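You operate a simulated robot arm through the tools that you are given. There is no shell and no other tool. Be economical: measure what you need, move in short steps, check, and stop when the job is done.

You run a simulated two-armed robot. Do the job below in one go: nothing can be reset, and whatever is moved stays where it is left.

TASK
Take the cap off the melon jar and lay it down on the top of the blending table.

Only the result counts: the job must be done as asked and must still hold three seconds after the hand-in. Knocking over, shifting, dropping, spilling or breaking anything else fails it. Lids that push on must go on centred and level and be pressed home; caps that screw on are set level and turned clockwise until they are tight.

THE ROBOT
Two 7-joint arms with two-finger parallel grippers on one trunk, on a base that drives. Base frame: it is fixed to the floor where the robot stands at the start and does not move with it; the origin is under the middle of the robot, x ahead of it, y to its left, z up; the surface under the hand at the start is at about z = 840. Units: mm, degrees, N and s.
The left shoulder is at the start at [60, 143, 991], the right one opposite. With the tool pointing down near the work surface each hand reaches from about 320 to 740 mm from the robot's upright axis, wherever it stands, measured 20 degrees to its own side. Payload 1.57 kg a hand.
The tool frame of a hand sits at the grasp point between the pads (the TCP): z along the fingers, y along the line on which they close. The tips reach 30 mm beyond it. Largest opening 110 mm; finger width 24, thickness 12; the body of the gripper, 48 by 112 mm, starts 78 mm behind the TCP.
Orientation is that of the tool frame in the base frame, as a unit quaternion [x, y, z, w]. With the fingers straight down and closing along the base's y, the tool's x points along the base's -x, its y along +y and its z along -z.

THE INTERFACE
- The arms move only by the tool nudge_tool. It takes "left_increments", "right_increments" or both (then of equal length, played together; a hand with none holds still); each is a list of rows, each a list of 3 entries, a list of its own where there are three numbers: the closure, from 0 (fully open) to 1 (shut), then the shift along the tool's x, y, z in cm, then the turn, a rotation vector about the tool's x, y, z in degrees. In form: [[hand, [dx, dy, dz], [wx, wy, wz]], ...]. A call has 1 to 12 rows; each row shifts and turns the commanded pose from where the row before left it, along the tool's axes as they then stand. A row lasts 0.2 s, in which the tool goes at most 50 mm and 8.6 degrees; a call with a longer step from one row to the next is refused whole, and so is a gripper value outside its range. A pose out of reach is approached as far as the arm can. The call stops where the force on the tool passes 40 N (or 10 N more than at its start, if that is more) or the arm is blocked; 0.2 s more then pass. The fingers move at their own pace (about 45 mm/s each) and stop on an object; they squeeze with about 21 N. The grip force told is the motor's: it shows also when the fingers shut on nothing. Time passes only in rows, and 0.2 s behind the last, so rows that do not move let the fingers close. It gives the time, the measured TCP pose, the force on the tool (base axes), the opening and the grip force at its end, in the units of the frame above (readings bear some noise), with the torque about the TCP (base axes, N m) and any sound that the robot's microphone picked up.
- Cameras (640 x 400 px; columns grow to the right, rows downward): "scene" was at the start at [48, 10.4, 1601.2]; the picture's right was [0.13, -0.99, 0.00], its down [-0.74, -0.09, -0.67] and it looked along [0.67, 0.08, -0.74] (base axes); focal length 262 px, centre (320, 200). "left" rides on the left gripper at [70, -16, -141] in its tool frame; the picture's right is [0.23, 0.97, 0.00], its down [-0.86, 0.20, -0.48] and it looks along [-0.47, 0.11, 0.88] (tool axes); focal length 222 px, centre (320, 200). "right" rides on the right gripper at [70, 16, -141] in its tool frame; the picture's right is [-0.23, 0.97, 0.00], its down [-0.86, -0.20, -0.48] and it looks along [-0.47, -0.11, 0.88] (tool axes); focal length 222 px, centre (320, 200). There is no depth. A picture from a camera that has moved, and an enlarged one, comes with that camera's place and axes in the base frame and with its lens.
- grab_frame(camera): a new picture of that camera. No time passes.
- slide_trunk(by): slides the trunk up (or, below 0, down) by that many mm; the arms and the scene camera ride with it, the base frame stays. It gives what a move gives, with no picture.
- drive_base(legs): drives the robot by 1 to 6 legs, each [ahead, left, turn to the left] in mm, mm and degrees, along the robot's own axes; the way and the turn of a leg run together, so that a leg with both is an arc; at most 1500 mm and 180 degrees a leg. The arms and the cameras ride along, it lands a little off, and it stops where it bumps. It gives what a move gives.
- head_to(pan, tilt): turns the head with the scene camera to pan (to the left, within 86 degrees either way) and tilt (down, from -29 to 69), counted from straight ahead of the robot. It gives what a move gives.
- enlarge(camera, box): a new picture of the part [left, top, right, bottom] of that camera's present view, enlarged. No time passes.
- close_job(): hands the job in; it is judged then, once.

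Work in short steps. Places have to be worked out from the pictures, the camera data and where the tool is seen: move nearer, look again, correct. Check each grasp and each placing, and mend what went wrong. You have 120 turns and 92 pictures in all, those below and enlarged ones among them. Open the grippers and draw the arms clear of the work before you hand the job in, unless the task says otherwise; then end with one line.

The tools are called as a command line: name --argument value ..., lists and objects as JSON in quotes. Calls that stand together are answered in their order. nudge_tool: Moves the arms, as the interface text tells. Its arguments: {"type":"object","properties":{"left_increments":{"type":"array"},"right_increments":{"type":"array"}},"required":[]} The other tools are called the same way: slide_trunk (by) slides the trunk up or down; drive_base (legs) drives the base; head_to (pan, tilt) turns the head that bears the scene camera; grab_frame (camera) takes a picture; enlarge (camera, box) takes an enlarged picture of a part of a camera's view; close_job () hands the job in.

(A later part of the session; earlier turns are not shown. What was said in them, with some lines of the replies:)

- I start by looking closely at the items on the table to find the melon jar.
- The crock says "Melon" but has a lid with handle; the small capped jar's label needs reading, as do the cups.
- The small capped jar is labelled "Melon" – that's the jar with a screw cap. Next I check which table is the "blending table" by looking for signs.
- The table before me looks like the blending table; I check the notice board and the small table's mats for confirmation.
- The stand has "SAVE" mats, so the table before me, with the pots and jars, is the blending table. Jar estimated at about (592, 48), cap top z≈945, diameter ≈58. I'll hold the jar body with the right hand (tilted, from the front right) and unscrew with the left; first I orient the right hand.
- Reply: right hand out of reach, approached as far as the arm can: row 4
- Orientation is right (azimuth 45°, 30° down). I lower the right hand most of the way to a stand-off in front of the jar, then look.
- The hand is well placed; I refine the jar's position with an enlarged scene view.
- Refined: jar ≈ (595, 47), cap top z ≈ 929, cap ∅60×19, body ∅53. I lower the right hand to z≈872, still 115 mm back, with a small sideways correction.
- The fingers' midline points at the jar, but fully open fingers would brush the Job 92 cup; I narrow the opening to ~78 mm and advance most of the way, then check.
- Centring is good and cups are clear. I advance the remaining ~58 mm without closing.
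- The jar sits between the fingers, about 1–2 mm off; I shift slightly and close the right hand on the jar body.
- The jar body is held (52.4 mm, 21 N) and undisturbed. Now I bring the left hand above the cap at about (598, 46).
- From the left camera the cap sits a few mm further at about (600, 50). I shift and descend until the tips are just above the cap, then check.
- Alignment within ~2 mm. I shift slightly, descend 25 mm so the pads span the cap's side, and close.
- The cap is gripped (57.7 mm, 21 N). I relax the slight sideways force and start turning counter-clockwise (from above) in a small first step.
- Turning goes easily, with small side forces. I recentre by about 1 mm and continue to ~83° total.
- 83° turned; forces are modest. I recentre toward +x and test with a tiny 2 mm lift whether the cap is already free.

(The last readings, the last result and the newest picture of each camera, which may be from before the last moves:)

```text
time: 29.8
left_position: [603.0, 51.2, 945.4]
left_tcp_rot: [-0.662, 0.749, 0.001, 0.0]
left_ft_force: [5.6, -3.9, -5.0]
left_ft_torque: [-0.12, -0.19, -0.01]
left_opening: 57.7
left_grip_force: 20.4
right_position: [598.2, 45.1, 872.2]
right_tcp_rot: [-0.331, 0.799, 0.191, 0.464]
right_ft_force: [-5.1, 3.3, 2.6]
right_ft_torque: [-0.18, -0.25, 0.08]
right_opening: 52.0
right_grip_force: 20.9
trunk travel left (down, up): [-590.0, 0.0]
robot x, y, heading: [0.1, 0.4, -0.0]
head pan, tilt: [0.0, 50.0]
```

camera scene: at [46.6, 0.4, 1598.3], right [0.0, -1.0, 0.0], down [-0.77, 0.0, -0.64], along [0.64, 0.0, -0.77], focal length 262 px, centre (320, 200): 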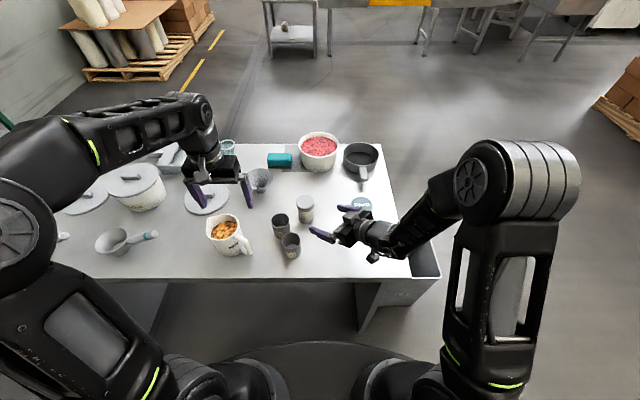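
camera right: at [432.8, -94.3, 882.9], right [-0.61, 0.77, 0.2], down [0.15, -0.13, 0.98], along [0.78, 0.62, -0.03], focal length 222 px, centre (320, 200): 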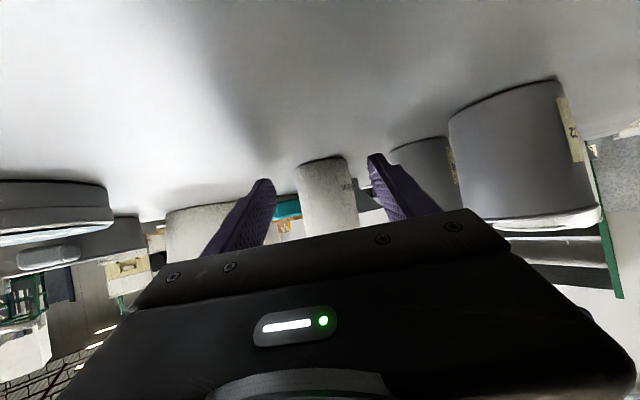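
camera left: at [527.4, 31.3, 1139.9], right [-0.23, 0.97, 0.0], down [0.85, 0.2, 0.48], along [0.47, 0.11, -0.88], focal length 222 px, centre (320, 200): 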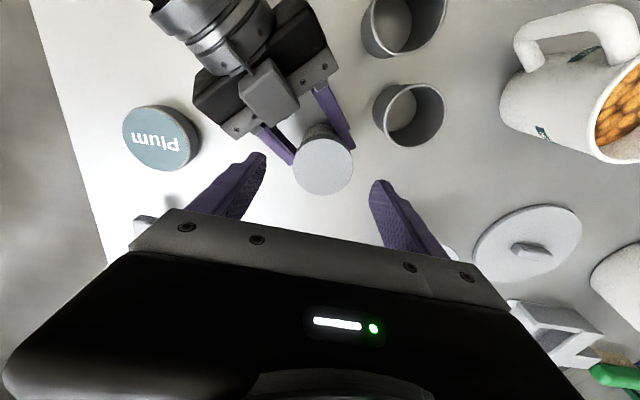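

The lid resists (5 N), so it's still threaded. I undo the lift, open, and turn back for a second bite.

nudge_tool --left_increments '[[0.7, [0, 0, 0.15], [0, 0, 0]], [0.28, [0, 0, 0], [0, 0, 0]], [0.28, [0, 0, 0], [0, 0, 0]], [0.28, [0, 0, 0], [0, 0, 0]], [0.28, [0, 0, 0], [0, 0, 8]], [0.28, [0, 0, 0], [0, 0, 8]], [0.28, [0, 0, 0], [0, 0, 8]], [0.28, [0, 0, 0], [0, 0, 8]], [0.28, [0, 0, 0], [0, 0, 8]], [0.28, [0, 0, 0], [0, 0, 8]], [0.28, [0, 0, 0], [0, 0, 8]], [0.28, [0, 0, 0], [0, 0, 8]]]'

nudge_tool --left_increments '[[0.28, [0, 0, 0], [0, 0, 8]], [0.28, [0, 0, 0], [0, 0, 8]], [0.28, [0, 0, 0], [0, 0, 6]], [0.28, [0, 0, 0], [0, 0, 0]]]'

enlarge --camera "left" --box '[200, 80, 440, 250]'

```text
time: 32.4
left_position: [604.2, 49.8, 944.5]
left_tcp_rot: [-0.163, 0.987, 0.0, 0.0]
left_ft_force: [0.1, 0.8, -0.3]
left_ft_torque: [-0.02, 0.01, 0.02]
left_opening: 79.2
left_grip_force: 0.1
right_position: [596.8, 43.5, 872.7]
right_tcp_rot: [-0.331, 0.8, 0.191, 0.462]
right_ft_force: [0.5, 0.2, 0.0]
right_ft_torque: [-0.01, 0.0, 0.01]
right_opening: 51.8
right_grip_force: 21.2
trunk travel left (down, up): [-590.0, 0.0]
robot x, y, heading: [3.6, 0.6, 0.1]
head pan, tilt: [0.0, 50.0]
```

```text
time: 33.4
left_position: [604.5, 49.5, 945.1]
left_tcp_rot: [0.027, 1.0, 0.0, -0.001]
left_ft_force: [-0.1, 0.6, 0.7]
left_ft_torque: [0.0, 0.03, 0.04]
left_opening: 79.3
left_grip_force: 0.1
right_position: [596.7, 45.0, 872.3]
right_tcp_rot: [-0.331, 0.8, 0.191, 0.463]
right_ft_force: [-0.2, 0.9, -0.6]
right_ft_torque: [-0.02, -0.01, -0.01]
right_opening: 51.8
right_grip_force: 20.8
trunk travel left (down, up): [-590.0, 0.0]
robot x, y, heading: [0.2, -1.8, -0.3]
head pan, tilt: [0.0, 50.0]
```

```text
2.35 times, centred on (320, 165) of left
camera zoom: at [533.0, 39.4, 1086.2], right [-0.17, 0.98, 0.0], down [0.86, 0.15, 0.48], along [0.47, 0.08, -0.88], focal length 523 px, centre (320, 282)
```

zoom: 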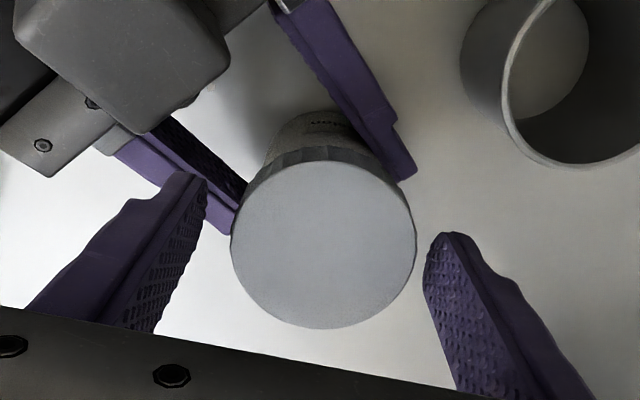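

The cap is about 2 mm to the +y side of the finger midline. I shift, regrasp and turn on.

nudge_tool --left_increments '[[0.28, [0, 0.2, 0], [0, 0, 0]], [0.7, [0, 0, 0], [0, 0, 0]], [0.7, [0, 0, 0], [0, 0, 0]], [0.7, [0, 0, 0], [0, 0, 0]], [0.7, [0, 0, 0], [0, 0, -7]], [0.7, [0, 0, 0], [0, 0, -7]], [0.7, [0, 0, 0], [0, 0, -7]], [0.7, [0, 0, 0], [0, 0, -7]], [0.7, [0, 0, 0], [0, 0, -7]], [0.7, [0, 0, 0], [0, 0, -7]], [0.7, [0, 0, 0], [0, 0, 0]]]'

nudge_tool --left_increments '[[0.7, [0, 0, 0], [0, 0, -7]], [0.7, [0, 0, 0], [0, 0, -7]], [0.7, [0, 0, 0], [0, 0, -7]], [0.7, [0, 0, 0], [0, 0, -7]], [0.7, [0, 0, 0], [0, 0, -7]], [0.7, [0, 0, 0], [0, 0, -7]], [0.7, [0, 0, 0], [0, 0, 0]]]'

nudge_tool --left_increments '[[0.7, [0, 0, -0.1], [0, 0, 0]], [0.7, [0, 0, -0.1], [0, 0, 0]], [0.7, [0, 0, 0], [0, 0, 0]]]'

enlarge --camera "left" --box '[200, 80, 440, 250]'

```text
time: 35.8
left_position: [605.4, 52.4, 945.4]
left_tcp_rot: [-0.335, 0.942, 0.001, 0.0]
left_ft_force: [8.0, 1.8, -0.6]
left_ft_torque: [0.09, -0.15, 0.04]
left_opening: 58.1
left_grip_force: 20.9
right_position: [595.9, 45.5, 872.2]
right_tcp_rot: [-0.331, 0.8, 0.192, 0.462]
right_ft_force: [-8.2, 0.2, 1.9]
right_ft_torque: [0.05, -0.52, 0.04]
right_opening: 50.9
right_grip_force: 21.4
trunk travel left (down, up): [-590.0, 0.0]
robot x, y, heading: [2.6, 2.8, 0.2]
head pan, tilt: [0.0, 50.0]
```

```text
time: 37.4
left_position: [604.1, 52.8, 944.3]
left_tcp_rot: [-0.65, 0.76, 0.0, 0.001]
left_ft_force: [15.9, 2.2, 0.7]
left_ft_torque: [0.16, -0.37, -0.02]
left_opening: 58.0
left_grip_force: 21.2
right_position: [596.2, 45.1, 872.3]
right_tcp_rot: [-0.33, 0.8, 0.191, 0.462]
right_ft_force: [-15.5, -1.2, 1.4]
right_ft_torque: [-0.01, -0.9, 0.11]
right_opening: 51.0
right_grip_force: 20.8
trunk travel left (down, up): [-590.0, 0.0]
robot x, y, heading: [3.8, -1.6, -0.1]
head pan, tilt: [0.0, 50.0]
```

```text
time: 38.2
left_position: [605.4, 52.6, 947.0]
left_tcp_rot: [-0.649, 0.761, 0.0, 0.001]
left_ft_force: [17.9, 0.7, -5.6]
left_ft_torque: [0.19, -0.47, -0.03]
left_opening: 57.9
left_grip_force: 21.4
right_position: [597.2, 45.1, 872.1]
right_tcp_rot: [-0.331, 0.799, 0.192, 0.463]
right_ft_force: [-17.7, -0.8, 3.9]
right_ft_torque: [-0.07, -0.93, 0.11]
right_opening: 50.8
right_grip_force: 20.9
trunk travel left (down, up): [-590.0, 0.0]
robot x, y, heading: [-1.2, -0.0, -0.2]
head pan, tilt: [0.0, 50.0]
```

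```text
2.35 times, centred on (320, 165) of left
camera zoom: at [609.0, -17.5, 1087.8], right [-1.0, -0.07, 0.0], down [-0.06, 0.88, 0.48], along [-0.03, 0.48, -0.88], focal length 523 px, centre (320, 282)
```

zoom: 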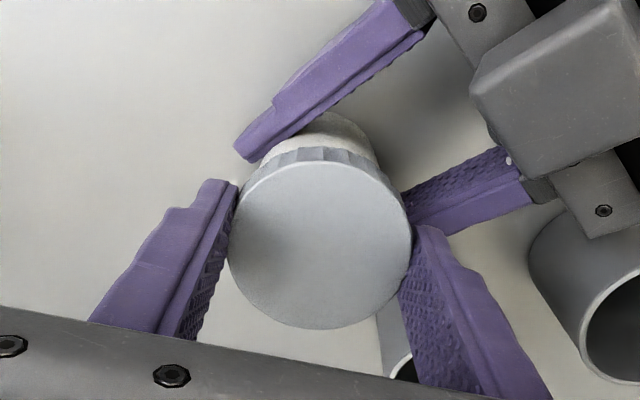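

Still engaged under lift. I check with the right camera whether the jar body is turning in the right hand's grip.

enlarge --camera "right" --box '[200, 100, 440, 250]'

enlarge --camera "scene" --box '[270, 170, 350, 230]'

```text
2.67 times, centred on (320, 175) of right
camera zoom: at [474.9, -54.2, 883.3], right [-0.61, 0.77, 0.2], down [0.15, -0.13, 0.98], along [0.78, 0.63, -0.03], focal length 592 px, centre (320, 267)
```

zoom: 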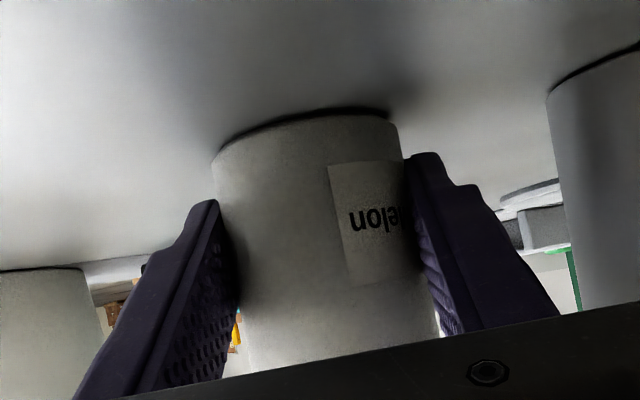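

```text
6.67 times, centred on (310, 200) of scene
camera zoom: at [46.9, 0.5, 1598.3], right [0.0, -1.0, 0.0], down [-0.77, 0.0, -0.64], along [0.64, 0.0, -0.77], focal length 1745 px, centre (387, 200)
```

zoom: 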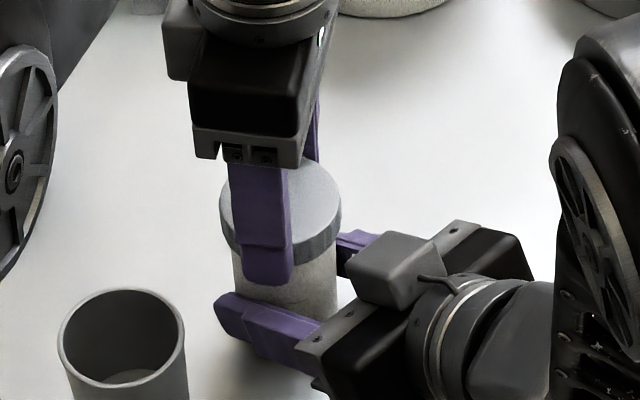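

The body only slipped a few degrees, so the cap is mostly turning. I release and turn back for a third bite, checking the cap's apparent height.

nudge_tool --left_increments '[[0.7, [0, 0, 0.2], [0, 0, 0]], [0.28, [0, 0, 0], [0, 0, 0]], [0.28, [0, 0, 0], [0, 0, 0]], [0.28, [0, 0, 0], [0, 0, 0]], [0.28, [0, 0, 0], [0, 0, 8]], [0.28, [0, 0, 0], [0, 0, 8]], [0.28, [0, 0, 0], [0, 0, 8]], [0.28, [0, 0, 0], [0, 0, 8]], [0.28, [0, 0, 0], [0, 0, 8]], [0.28, [0, 0, 0], [0, 0, 8]], [0.28, [0, 0, 0], [0, 0, 8]], [0.28, [0, 0, 0], [0, 0, 8]]]'

nudge_tool --left_increments '[[0.28, [0, 0, 0], [0, 0, 8]], [0.28, [0, 0, 0], [0, 0, 8]], [0.28, [0, 0, 0], [0, 0, 4]], [0.28, [0, 0, 0], [0, 0, 0]]]'

enlarge --camera "left" --box '[200, 80, 440, 250]'

enlarge --camera "scene" --box '[270, 170, 350, 230]'

```text
time: 40.8
left_position: [604.0, 53.5, 945.6]
left_tcp_rot: [-0.147, 0.989, 0.0, 0.0]
left_ft_force: [0.4, -0.1, 0.8]
left_ft_torque: [-0.02, 0.02, 0.04]
left_opening: 79.3
left_grip_force: 0.1
right_position: [597.2, 45.6, 872.8]
right_tcp_rot: [-0.331, 0.799, 0.192, 0.463]
right_ft_force: [-0.3, 0.5, 0.3]
right_ft_torque: [0.04, 0.0, 0.0]
right_opening: 50.4
right_grip_force: 21.2
trunk travel left (down, up): [-590.0, 0.0]
robot x, y, heading: [0.8, 1.2, -0.0]
head pan, tilt: [0.0, 50.0]
```

```text
time: 41.8
left_position: [603.7, 52.2, 945.3]
left_tcp_rot: [0.027, 1.0, -0.001, -0.001]
left_ft_force: [-0.7, 0.0, -0.4]
left_ft_torque: [0.0, -0.02, 0.01]
left_opening: 79.2
left_grip_force: 0.1
right_position: [597.4, 44.6, 873.0]
right_tcp_rot: [-0.33, 0.8, 0.191, 0.463]
right_ft_force: [-0.6, -0.8, -0.1]
right_ft_torque: [-0.03, 0.04, -0.02]
right_opening: 50.6
right_grip_force: 20.9
trunk travel left (down, up): [-590.0, 0.0]
robot x, y, heading: [2.1, -2.8, -0.2]
head pan, tilt: [0.0, 50.0]
```

```text
2.35 times, centred on (320, 165) of left
camera zoom: at [532.8, 41.1, 1086.4], right [-0.17, 0.98, 0.0], down [0.86, 0.15, 0.48], along [0.47, 0.08, -0.88], focal length 523 px, centre (320, 282)
```

zoom: 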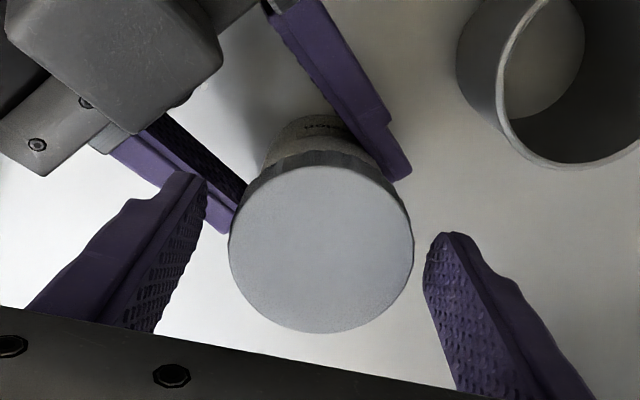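

```text
6.67 times, centred on (310, 200) of scene
camera zoom: at [47.0, 0.5, 1598.3], right [0.0, -1.0, 0.0], down [-0.77, 0.0, -0.64], along [0.64, 0.0, -0.77], focal length 1745 px, centre (387, 200)
```

zoom: 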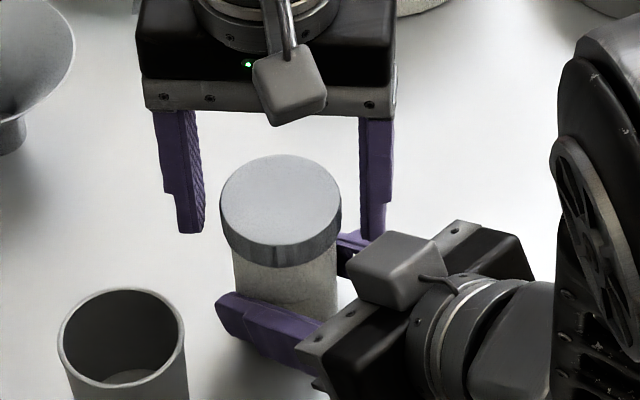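

The cap remains centred to ~1 mm. Third bite: regrasp and turn, then test-lift again.

nudge_tool --left_increments '[[0.28, [-0.05, 0.1, 0], [0, 0, 0]], [0.7, [0, 0, 0], [0, 0, 0]], [0.7, [0, 0, 0], [0, 0, 0]], [0.7, [0, 0, 0], [0, 0, 0]], [0.7, [0, 0, 0], [0, 0, -7]], [0.7, [0, 0, 0], [0, 0, -7]], [0.7, [0, 0, 0], [0, 0, -7]], [0.7, [0, 0, 0], [0, 0, -7]], [0.7, [0, 0, 0], [0, 0, -7]], [0.7, [0, 0, 0], [0, 0, -7]], [0.7, [0, 0, 0], [0, 0, 0]]]'

enlarge --camera "right" --box '[200, 100, 440, 250]'

nudge_tool --left_increments '[[0.7, [0, 0, 0], [0, 0, -7]], [0.7, [0, 0, 0], [0, 0, -7]], [0.7, [0, 0, 0], [0, 0, -7]], [0.7, [0, 0, 0], [0, 0, -7]], [0.7, [0, 0, 0], [0, 0, -7]], [0.7, [0, 0, 0], [0, 0, -7]], [0.7, [0, 0, 0], [0, 0, 0]]]'

enlarge --camera "right" --box '[200, 100, 440, 250]'

```text
time: 44.2
left_position: [605.5, 53.8, 944.6]
left_tcp_rot: [-0.334, 0.942, 0.0, 0.001]
left_ft_force: [14.4, 3.7, -1.0]
left_ft_torque: [0.17, -0.37, 0.01]
left_opening: 57.9
left_grip_force: 20.7
right_position: [595.0, 45.4, 872.1]
right_tcp_rot: [-0.331, 0.801, 0.191, 0.462]
right_ft_force: [-15.0, -3.6, 2.0]
right_ft_torque: [0.06, -0.73, 0.12]
right_opening: 49.0
right_grip_force: 20.8
trunk travel left (down, up): [-590.0, 0.0]
robot x, y, heading: [2.0, 0.1, 0.1]
head pan, tilt: [0.0, 50.0]
```

```text
2.67 times, centred on (320, 175) of right
camera zoom: at [474.3, -54.5, 883.1], right [-0.61, 0.77, 0.2], down [0.15, -0.13, 0.98], along [0.78, 0.62, -0.03], focal length 592 px, centre (320, 267)
```

zoom: 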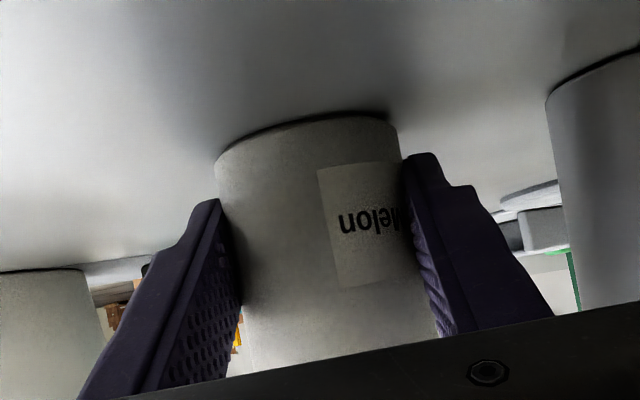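

```text
time: 45.8
left_position: [603.0, 53.2, 945.0]
left_tcp_rot: [-0.65, 0.76, 0.001, -0.002]
left_ft_force: [0.4, -0.3, 0.2]
left_ft_torque: [0.03, 0.01, 0.03]
left_opening: 58.2
left_grip_force: 21.7
right_position: [598.0, 44.3, 873.9]
right_tcp_rot: [-0.331, 0.8, 0.192, 0.463]
right_ft_force: [-0.9, 0.3, -0.5]
right_ft_torque: [-0.06, -0.03, 0.0]
right_opening: 46.6
right_grip_force: 21.0
trunk travel left (down, up): [-590.0, 0.0]
robot x, y, heading: [-1.2, -1.9, -0.1]
head pan, tilt: [0.0, 50.0]
```

```text
2.67 times, centred on (320, 175) of right
camera zoom: at [475.2, -54.9, 883.3], right [-0.61, 0.77, 0.2], down [0.15, -0.13, 0.98], along [0.78, 0.62, -0.03], focal length 592 px, centre (320, 267)
```

zoom: 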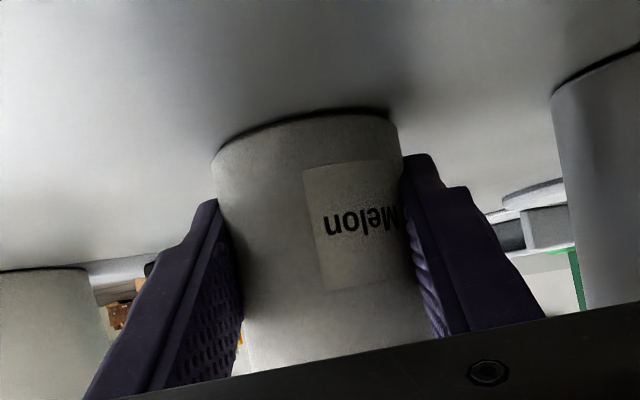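

All side forces have vanished – the cap seems to have come free. I lift gently and watch the forces.

nudge_tool --left_increments '[[0.7, [0, 0, -0.15], [0, 0, 0]], [0.7, [0, 0, -0.15], [0, 0, 0]], [0.7, [0, 0, -0.15], [0, 0, 0]], [0.7, [0, 0, 0], [0, 0, 0]]]'

enlarge --camera "scene" --box '[270, 170, 350, 230]'

```text
time: 46.8
left_position: [604.1, 51.7, 950.3]
left_tcp_rot: [-0.649, 0.76, -0.001, 0.001]
left_ft_force: [0.2, 0.1, 0.2]
left_ft_torque: [0.02, -0.05, 0.04]
left_opening: 57.8
left_grip_force: 20.3
right_position: [595.9, 44.6, 872.8]
right_tcp_rot: [-0.331, 0.8, 0.192, 0.463]
right_ft_force: [-0.3, -0.6, 0.0]
right_ft_torque: [-0.03, 0.01, -0.03]
right_opening: 46.5
right_grip_force: 21.1
trunk travel left (down, up): [-590.0, 0.0]
robot x, y, heading: [4.0, -0.4, -0.2]
head pan, tilt: [0.0, 50.0]
```

```text
6.67 times, centred on (310, 200) of scene
camera zoom: at [47.0, 0.5, 1598.3], right [0.0, -1.0, 0.0], down [-0.77, 0.0, -0.64], along [0.64, 0.0, -0.77], focal length 1745 px, centre (387, 200)
```

zoom: 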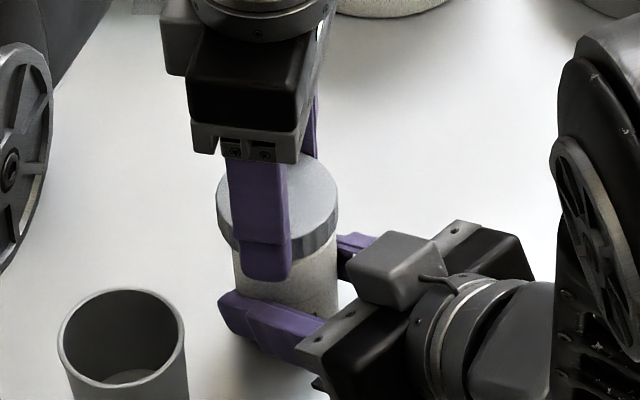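

The cap lifts free with no force. I raise it clear.

nudge_tool --left_increments '[[0.7, [0, 0, -0.5], [0, 0, 0]], [0.7, [0, 0, -1], [0, 0, 0]], [0.7, [0, 0, -2], [0, 0, 0]], [0.7, [0, 0, -2.5], [0, 0, 0]], [0.7, [0, 0, -2], [0, 0, 0]], [0.7, [0, 0, 0], [0, 0, 0]]]'

enlarge --camera "scene" --box '[220, 130, 420, 260]'

enlarge --camera "left" --box '[200, 80, 440, 250]'

```text
time: 48.2
left_position: [603.1, 53.9, 1029.7]
left_tcp_rot: [-0.65, 0.76, 0.0, 0.0]
left_ft_force: [-0.2, 0.2, -0.4]
left_ft_torque: [-0.01, -0.01, 0.0]
left_opening: 57.9
left_grip_force: 21.1
right_position: [595.8, 44.1, 873.2]
right_tcp_rot: [-0.33, 0.8, 0.191, 0.463]
right_ft_force: [-0.4, 1.0, 0.5]
right_ft_torque: [0.0, -0.01, 0.0]
right_opening: 46.4
right_grip_force: 21.6
trunk travel left (down, up): [-590.0, 0.0]
robot x, y, heading: [-3.4, 0.9, -0.1]
head pan, tilt: [0.0, 50.0]
```

```text
3.08 times, centred on (320, 195) of scene
camera zoom: at [47.0, 0.5, 1598.3], right [0.0, -1.0, 0.0], down [-0.77, 0.0, -0.64], along [0.64, 0.0, -0.77], focal length 805 px, centre (320, 215)
```

zoom: 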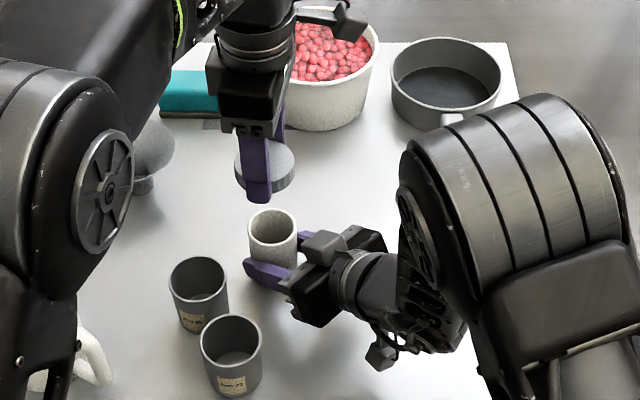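

```text
2.35 times, centred on (320, 165) of left
camera zoom: at [608.5, -15.9, 1171.6], right [-1.0, -0.07, 0.0], down [-0.06, 0.88, 0.48], along [-0.03, 0.48, -0.88], focal length 523 px, centre (320, 282)
```

zoom: 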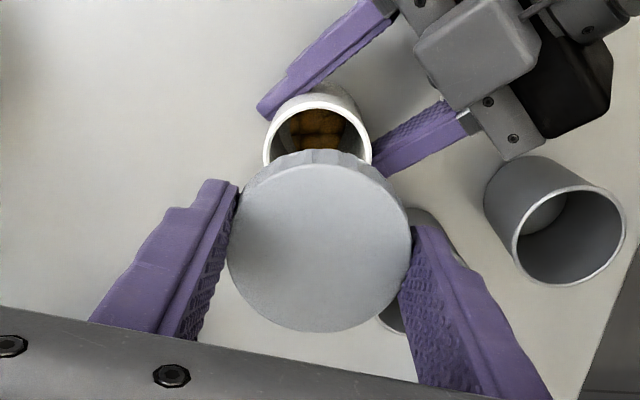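

The jar is open. Clear spot on this table: around (645, 155), >70 mm from funnel, cup and jar. I carry the cap there and go down to about 18 mm above the table.

nudge_tool --left_increments '[[0.7, [-3.57, -0.84, 0], [0, 0, 0]], [0.7, [-3.57, -0.84, 0], [0, 0, 0]], [0.7, [-3.57, -0.84, 0], [0, 0, 0]], [0.7, [0, 0, 0], [0, 0, 0]], [0.7, [0, 0, 2.5], [0, 0, 0]], [0.7, [0, 0, 2.5], [0, 0, 0]], [0.7, [0, 0, 2.5], [0, 0, 0]], [0.7, [0, 0, 0], [0, 0, 0]]]'

enlarge --camera "scene" --box '[200, 130, 360, 250]'

grab_frame --camera "left"

```text
time: 50.0
left_position: [645.9, 154.8, 953.6]
left_tcp_rot: [-0.649, 0.761, 0.0, 0.0]
left_ft_force: [0.1, 1.3, -0.3]
left_ft_torque: [-0.01, -0.03, 0.0]
left_opening: 57.8
left_grip_force: 20.9
right_position: [598.2, 44.7, 873.2]
right_tcp_rot: [-0.33, 0.8, 0.191, 0.463]
right_ft_force: [-0.2, -0.5, 0.3]
right_ft_torque: [-0.01, -0.02, -0.01]
right_opening: 46.6
right_grip_force: 21.5
trunk travel left (down, up): [-590.0, 0.0]
robot x, y, heading: [-4.6, 0.2, -0.2]
head pan, tilt: [0.0, 50.0]
```

```text
3.33 times, centred on (280, 190) of scene
camera zoom: at [46.9, 0.5, 1598.3], right [0.0, -1.0, 0.0], down [-0.77, 0.0, -0.64], along [0.64, 0.0, -0.77], focal length 872 px, centre (453, 233)
```

zoom: 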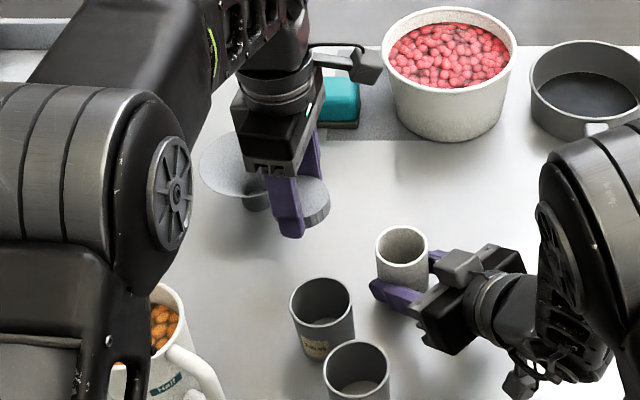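

```text
41 pictures are left
camera left: at [650.5, 85.3, 1095.7], right [-1.0, -0.07, 0.0], down [-0.06, 0.88, 0.48], along [-0.03, 0.48, -0.88], focal length 222 px, centre (320, 200)
```

left: 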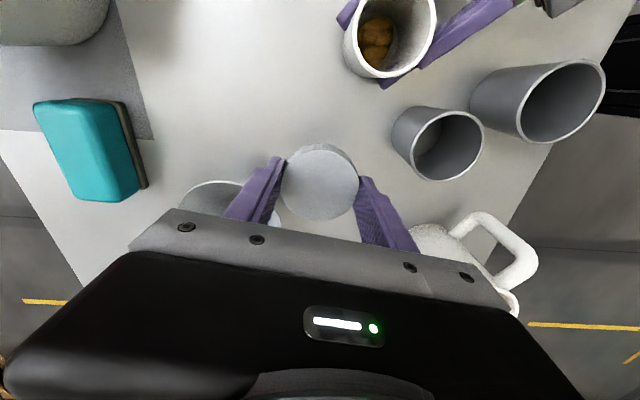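

The funnel is a bit near; I shift the cap to about (635, 140), then descend to just above the table.

nudge_tool --left_increments '[[0.7, [1.44, 0.79, 0], [0, 0, 0]], [0.7, [0, 0, 0], [0, 0, 0]], [0.7, [0, 0, 2], [0, 0, 0]], [0.7, [0, 0, 2], [0, 0, 0]], [0.7, [0, 0, 1.8], [0, 0, 0]], [0.7, [0, 0, 0.8], [0, 0, 0]], [0.7, [0, 0, 0], [0, 0, 0]]]'

enlarge --camera "scene" --box '[240, 160, 330, 230]'

grab_frame --camera "left"

```text
time: 51.6
left_position: [636.2, 143.5, 889.0]
left_tcp_rot: [-0.65, 0.76, 0.0, 0.001]
left_ft_force: [1.2, 0.1, 0.5]
left_ft_torque: [0.0, 0.0, 0.05]
left_opening: 57.8
left_grip_force: 21.1
right_position: [596.9, 44.3, 872.4]
right_tcp_rot: [-0.332, 0.799, 0.192, 0.463]
right_ft_force: [0.0, 0.2, -0.5]
right_ft_torque: [-0.01, 0.01, -0.02]
right_opening: 46.5
right_grip_force: 21.0
trunk travel left (down, up): [-590.0, 0.0]
robot x, y, heading: [2.9, 3.6, 0.1]
head pan, tilt: [0.0, 50.0]
```

```text
5.71 times, centred on (285, 195) of scene
camera zoom: at [47.0, 0.5, 1598.3], right [0.0, -1.0, 0.0], down [-0.77, 0.0, -0.64], along [0.64, 0.0, -0.77], focal length 1495 px, centre (520, 229)
```

zoom: 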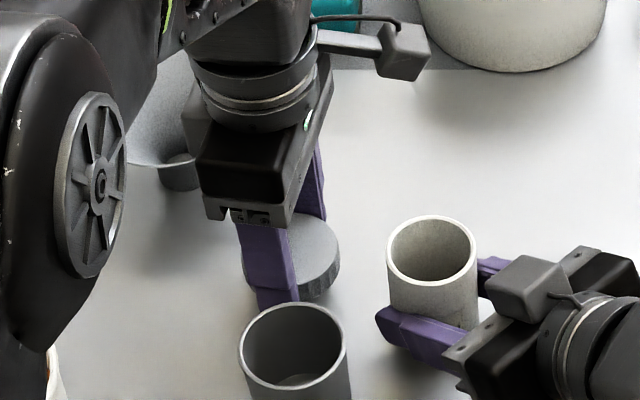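

```text
39 pictures are left
camera left: at [640.4, 72.2, 1029.5], right [-1.0, -0.07, 0.0], down [-0.06, 0.88, 0.48], along [-0.03, 0.48, -0.88], focal length 222 px, centre (320, 200)
```

left: 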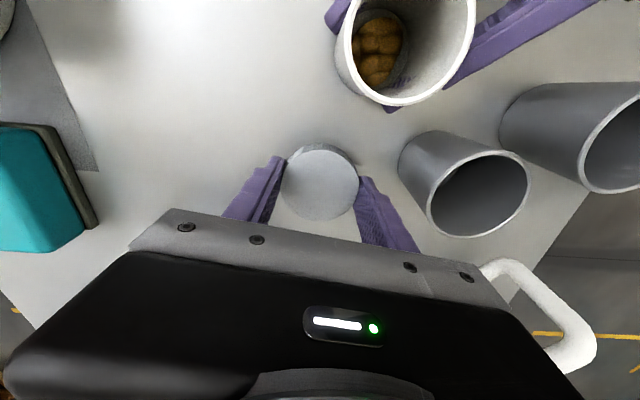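

Clear spot all around. I lower slowly toward contact.

nudge_tool --left_increments '[[0.7, [0, 0, 0.5], [0, 0, 0]], [0.7, [0, 0, 0.4], [0, 0, 0]], [0.7, [0, 0, 0.3], [0, 0, 0]], [0.7, [0, 0, 0.2], [0, 0, 0]], [0.7, [0, 0, 0], [0, 0, 0]]]'

```text
time: 52.8
left_position: [636.1, 143.3, 873.6]
left_tcp_rot: [-0.649, 0.76, 0.0, 0.0]
left_ft_force: [-0.2, -0.2, 0.3]
left_ft_torque: [0.03, 0.03, 0.01]
left_opening: 58.0
left_grip_force: 20.9
right_position: [595.7, 45.0, 872.0]
right_tcp_rot: [-0.33, 0.799, 0.192, 0.464]
right_ft_force: [-0.2, -0.3, -0.2]
right_ft_torque: [0.03, 0.07, 0.0]
right_opening: 46.8
right_grip_force: 21.2
trunk travel left (down, up): [-590.0, 0.0]
robot x, y, heading: [2.1, -0.6, 0.0]
head pan, tilt: [0.0, 50.0]
```

No contact yet; I continue in 1 mm steps.

nudge_tool --left_increments '[[0.7, [0, 0, 0.1], [0, 0, 0]], [0.7, [0, 0, 0.1], [0, 0, 0]], [0.7, [0, 0, 0], [0, 0, 0]]]'

enlarge --camera "scene" --box '[260, 185, 310, 220]'

```text
time: 53.6
left_position: [636.7, 141.6, 873.0]
left_tcp_rot: [-0.649, 0.76, 0.0, 0.0]
left_ft_force: [0.2, -0.4, -0.7]
left_ft_torque: [0.02, 0.03, 0.0]
left_opening: 58.1
left_grip_force: 20.7
right_position: [596.0, 44.5, 873.7]
right_tcp_rot: [-0.331, 0.8, 0.191, 0.463]
right_ft_force: [-0.6, -0.3, 0.5]
right_ft_torque: [0.02, 0.03, 0.01]
right_opening: 46.3
right_grip_force: 21.4
trunk travel left (down, up): [-590.0, 0.0]
robot x, y, heading: [-2.8, 3.3, 0.1]
head pan, tilt: [0.0, 50.0]
```

```text
11.43 times, centred on (285, 202) of scene
camera zoom: at [47.0, 0.5, 1598.3], right [0.0, -1.0, 0.0], down [-0.77, 0.0, -0.64], along [0.64, 0.0, -0.77], focal length 2991 px, centre (720, 171)
```

zoom: 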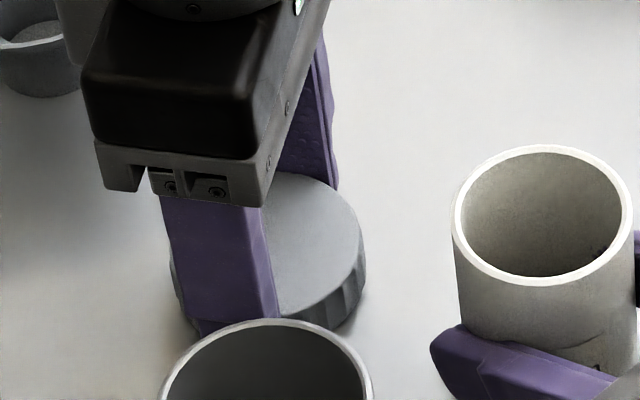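

The cap is nearly down; two more 1 mm steps.

nudge_tool --left_increments '[[0.7, [0, 0, 0.1], [0, 0, 0]], [0.7, [0, 0, 0.1], [0, 0, 0]], [0.7, [0, 0, 0], [0, 0, 0]]]'

```text
time: 54.4
left_position: [636.5, 142.6, 869.1]
left_tcp_rot: [-0.649, 0.761, 0.0, 0.0]
left_ft_force: [0.4, 0.7, 0.9]
left_ft_torque: [0.01, 0.0, 0.03]
left_opening: 58.0
left_grip_force: 21.0
right_position: [596.3, 44.4, 871.6]
right_tcp_rot: [-0.331, 0.8, 0.191, 0.462]
right_ft_force: [0.3, -0.5, -0.2]
right_ft_torque: [-0.05, 0.02, -0.01]
right_opening: 46.6
right_grip_force: 21.2
trunk travel left (down, up): [-590.0, 0.0]
robot x, y, heading: [2.7, -1.0, -0.0]
head pan, tilt: [0.0, 50.0]
```

Still no clear contact force; I go on 1 mm at a time.

nudge_tool --left_increments '[[0.7, [0, 0, 0.1], [0, 0, 0]], [0.7, [0, 0, 0], [0, 0, 0]]]'

nudge_tool --left_increments '[[0.7, [0, 0, 0.1], [0, 0, 0]], [0.7, [0, 0, 0], [0, 0, 0]]]'

enlarge --camera "scene" --box '[260, 185, 310, 220]'

```text
time: 55.0
left_position: [636.3, 142.2, 869.4]
left_tcp_rot: [-0.649, 0.76, -0.001, 0.0]
left_ft_force: [-0.5, -0.4, 4.2]
left_ft_torque: [0.02, 0.14, 0.05]
left_opening: 58.0
left_grip_force: 20.8
right_position: [597.2, 46.1, 872.3]
right_tcp_rot: [-0.33, 0.8, 0.191, 0.463]
right_ft_force: [-0.2, 0.0, 0.0]
right_ft_torque: [-0.04, 0.01, 0.01]
right_opening: 46.3
right_grip_force: 20.8
trunk travel left (down, up): [-590.0, 0.0]
robot x, y, heading: [-1.4, 1.9, 0.0]
head pan, tilt: [0.0, 50.0]
```

```text
time: 55.6
left_position: [636.2, 142.6, 870.2]
left_tcp_rot: [-0.65, 0.76, -0.002, 0.001]
left_ft_force: [0.0, 1.2, 14.0]
left_ft_torque: [0.04, 0.5, -0.03]
left_opening: 57.9
left_grip_force: 20.8
right_position: [595.5, 45.6, 873.3]
right_tcp_rot: [-0.33, 0.8, 0.19, 0.463]
right_ft_force: [0.0, 0.2, -0.1]
right_ft_torque: [-0.04, 0.01, -0.01]
right_opening: 46.5
right_grip_force: 20.7
trunk travel left (down, up): [-590.0, 0.0]
robot x, y, heading: [-0.3, 1.3, 0.1]
head pan, tilt: [0.0, 50.0]
```

```text
11.43 times, centred on (285, 202) of scene
camera zoom: at [45.6, 0.4, 1598.5], right [0.0, -1.0, 0.0], down [-0.77, 0.0, -0.64], along [0.64, 0.0, -0.77], focal length 2991 px, centre (720, 171)
```

zoom: 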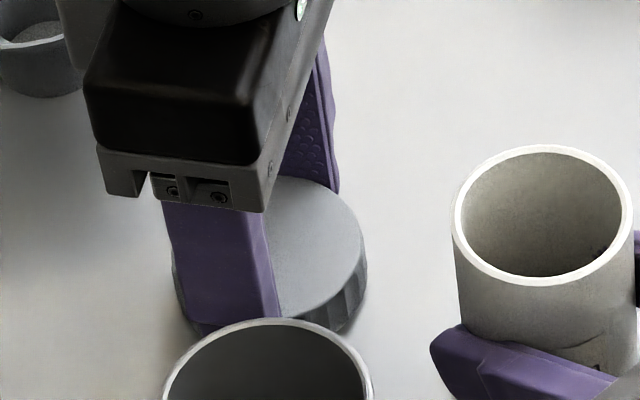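

Contact (14 N). I back off 1.5 mm, open moderately, and withdraw straight up.

nudge_tool --left_increments '[[0.7, [0, 0, -0.15], [0, 0, 0]], [0.6, [0, 0, 0], [0, 0, 0]], [0.4, [0, 0, 0], [0, 0, 0]], [0.35, [0, 0, 0], [0, 0, 0]], [0.35, [0, 0, 0], [0, 0, 0]], [0.35, [0, 0, -1], [0, 0, 0]], [0.35, [0, 0, -3], [0, 0, 0]], [0.35, [0, 0, -4], [0, 0, 0]], [0.35, [0, 0, -4], [0, 0, 0]], [0.35, [0, 0, -4], [0, 0, 0]], [0.35, [0, 0, -4], [0, 0, 0]], [0.35, [0, 0, 0], [0, 0, 0]]]'

enlarge --camera "scene" --box '[220, 150, 380, 250]'

```text
time: 58.2
left_position: [636.0, 142.3, 1070.1]
left_tcp_rot: [-0.649, 0.761, 0.0, 0.0]
left_ft_force: [-0.2, -0.2, -0.2]
left_ft_torque: [0.0, 0.0, -0.02]
left_opening: 71.5
left_grip_force: 0.0
right_position: [596.5, 44.2, 873.2]
right_tcp_rot: [-0.331, 0.8, 0.191, 0.462]
right_ft_force: [0.8, 0.6, 0.1]
right_ft_torque: [-0.03, -0.02, 0.0]
right_opening: 46.7
right_grip_force: 21.4
trunk travel left (down, up): [-590.0, 0.0]
robot x, y, heading: [-0.9, 0.6, -0.0]
head pan, tilt: [0.0, 50.0]
```

```text
4.00 times, centred on (300, 200) of scene
camera zoom: at [47.1, 0.6, 1598.3], right [0.0, -1.0, 0.0], down [-0.77, 0.0, -0.64], along [0.64, 0.0, -0.77], focal length 1047 px, centre (400, 200)
```

zoom: 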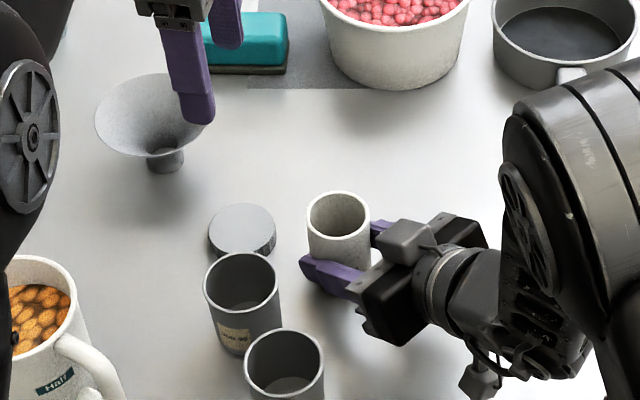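

The cap lies flat on the table, nothing disturbed. Now I release the jar body and back the right hand straight out.

nudge_tool --right_increments '[[0.5, [0, 0, 0], [0, 0, 0]], [0.32, [0, 0, 0], [0, 0, 0]], [0.32, [0, 0, 0], [0, 0, 0]], [0.32, [0, 0, 0], [0, 0, 0]]]'

enlarge --camera "right" --box '[200, 100, 440, 250]'

enlarge --camera "scene" --box '[260, 180, 340, 240]'

```text
time: 59.2
left_position: [637.0, 141.4, 1068.6]
left_tcp_rot: [-0.649, 0.76, 0.001, 0.0]
left_ft_force: [0.0, -0.7, -0.3]
left_ft_torque: [0.0, -0.01, 0.0]
left_opening: 71.5
left_grip_force: 0.1
right_position: [597.0, 44.0, 872.8]
right_tcp_rot: [-0.33, 0.8, 0.191, 0.463]
right_ft_force: [0.3, -0.5, 0.2]
right_ft_torque: [-0.01, 0.01, 0.04]
right_opening: 74.8
right_grip_force: 0.0
trunk travel left (down, up): [-590.0, 0.0]
robot x, y, heading: [-0.0, 1.9, -0.1]
head pan, tilt: [0.0, 50.0]
```

```text
2.67 times, centred on (320, 175) of right
camera zoom: at [474.8, -54.5, 883.2], right [-0.61, 0.77, 0.2], down [0.15, -0.13, 0.98], along [0.78, 0.62, -0.03], focal length 592 px, centre (320, 267)
```

zoom: 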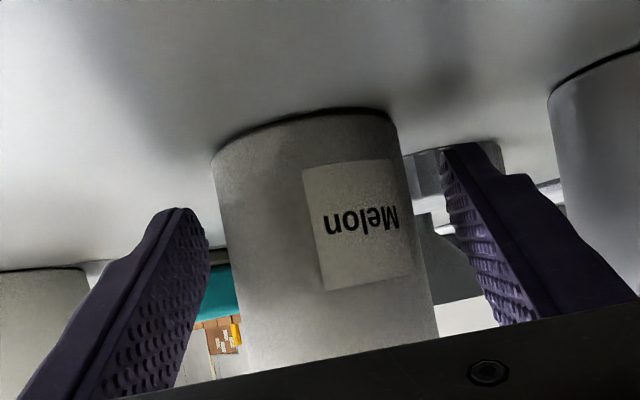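

```text
6.67 times, centred on (300, 210) of scene
camera zoom: at [46.8, 0.5, 1598.3], right [0.0, -1.0, 0.0], down [-0.77, 0.0, -0.64], along [0.64, 0.0, -0.77], focal length 1745 px, centre (453, 133)
```

zoom: 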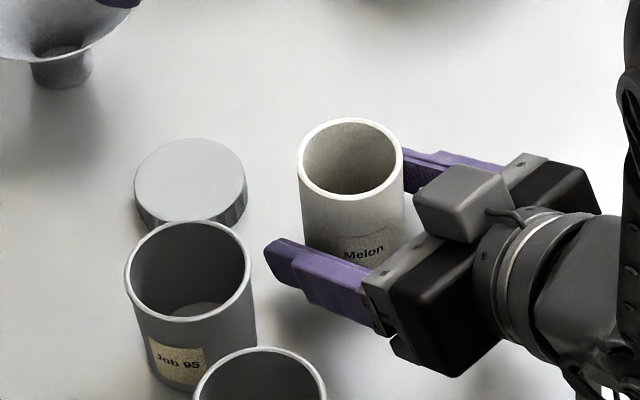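

Jar stands released. I back the right hand out along its approach line, then raise it; left hand is lifted further aside too.

nudge_tool --right_increments '[[0.32, [0.5, 0, -0.87], [0, 0, 0]], [0.32, [1.15, 0, -1.99], [0, 0, 0]], [0.32, [1.15, 0, -1.99], [0, 0, 0]], [0.32, [1.15, 0, -1.99], [0, 0, 0]], [0.32, [1.15, 0, -1.99], [0, 0, 0]], [0.32, [1.15, 0, -1.99], [0, 0, 0]], [0.32, [-3.46, 0, -2.0], [0, 0, 0]], [0.32, [-3.46, 0, -2.0], [0, 0, 0]], [0.32, [-3.46, 0, -2.0], [0, 0, 0]], [0, [-3.46, 0, -2.0], [0, 0, 0]], [0, [0, 0, 0], [0, 0, 0]]]'

nudge_tool --left_increments '[[0.2, [0, 0, -4], [0, 0, 0]], [0, [-3.5, 3, 0], [0, 0, 0]], [0, [-3.5, 3, 0], [0, 0, 0]], [0, [0, 0, 0], [0, 0, 0]]]'

grab_frame --camera "scene"

enlarge --camera "scene" --box '[230, 140, 390, 260]'

```text
time: 61.6
left_position: [637.1, 142.9, 1068.0]
left_tcp_rot: [-0.649, 0.761, 0.0, 0.0]
left_ft_force: [-0.5, -0.1, 0.2]
left_ft_torque: [-0.02, 0.0, 0.0]
left_opening: 71.5
left_grip_force: 0.1
right_position: [509.2, -44.5, 1031.8]
right_tcp_rot: [-0.331, 0.801, 0.19, 0.462]
right_ft_force: [0.5, -0.9, -0.1]
right_ft_torque: [0.04, -0.01, 0.02]
right_opening: 110.0
right_grip_force: 0.0
trunk travel left (down, up): [-590.0, 0.0]
robot x, y, heading: [-0.4, 2.9, 0.0]
head pan, tilt: [0.0, 50.0]
```

```text
time: 62.6
left_position: [586.6, 219.3, 1068.4]
left_tcp_rot: [-0.649, 0.76, 0.0, 0.0]
left_ft_force: [0.1, -0.9, -0.3]
left_ft_torque: [-0.01, 0.01, 0.04]
left_opening: 110.3
left_grip_force: 0.0
left hand out of reach, approached as far as the arm can: row 1
right_position: [507.9, -45.6, 1031.2]
right_tcp_rot: [-0.331, 0.8, 0.192, 0.463]
right_ft_force: [-0.2, 0.0, 0.6]
right_ft_torque: [-0.01, -0.02, -0.02]
right_opening: 110.1
right_grip_force: 0.0
trunk travel left (down, up): [-590.0, 0.0]
robot x, y, heading: [-1.5, 1.0, -0.0]
head pan, tilt: [0.0, 50.0]
```

```text
33 pictures are left
camera scene: at [47.0, 0.0, 1598.3], right [0.0, -1.0, 0.0], down [-0.77, 0.0, -0.64], along [0.64, 0.0, -0.77], focal length 262 px, centre (320, 200)
```

scene: 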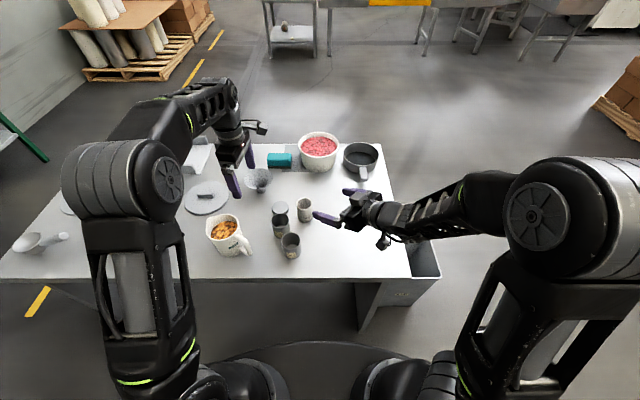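

```text
3.33 times, centred on (310, 200) of scene
camera zoom: at [47.0, 0.0, 1598.3], right [0.0, -1.0, 0.0], down [-0.77, 0.0, -0.64], along [0.64, 0.0, -0.77], focal length 872 px, centre (353, 200)
```

zoom: 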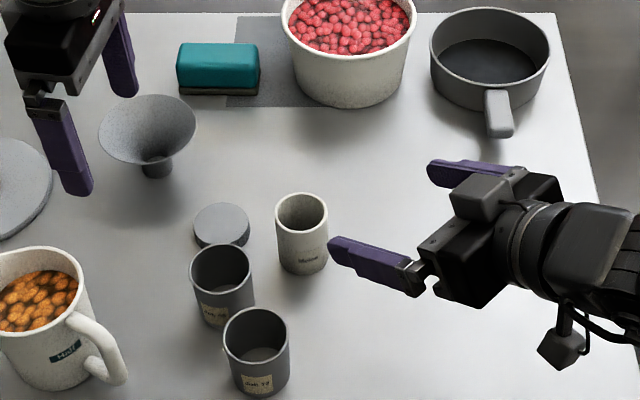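

The cap lies flat on the table beside the open, upright jar. I can see no sign that anything else moved, and both hands are open and clear, so I hand in.

close_job

```text
The job is handed in.
```

The Melon jar's cap is unscrewed and lies flat on the table the robot stands at. I took that table to be the blending table, although no sign names it. The open jar stands upright about 10 mm from where it started, and I saw nothing else move.
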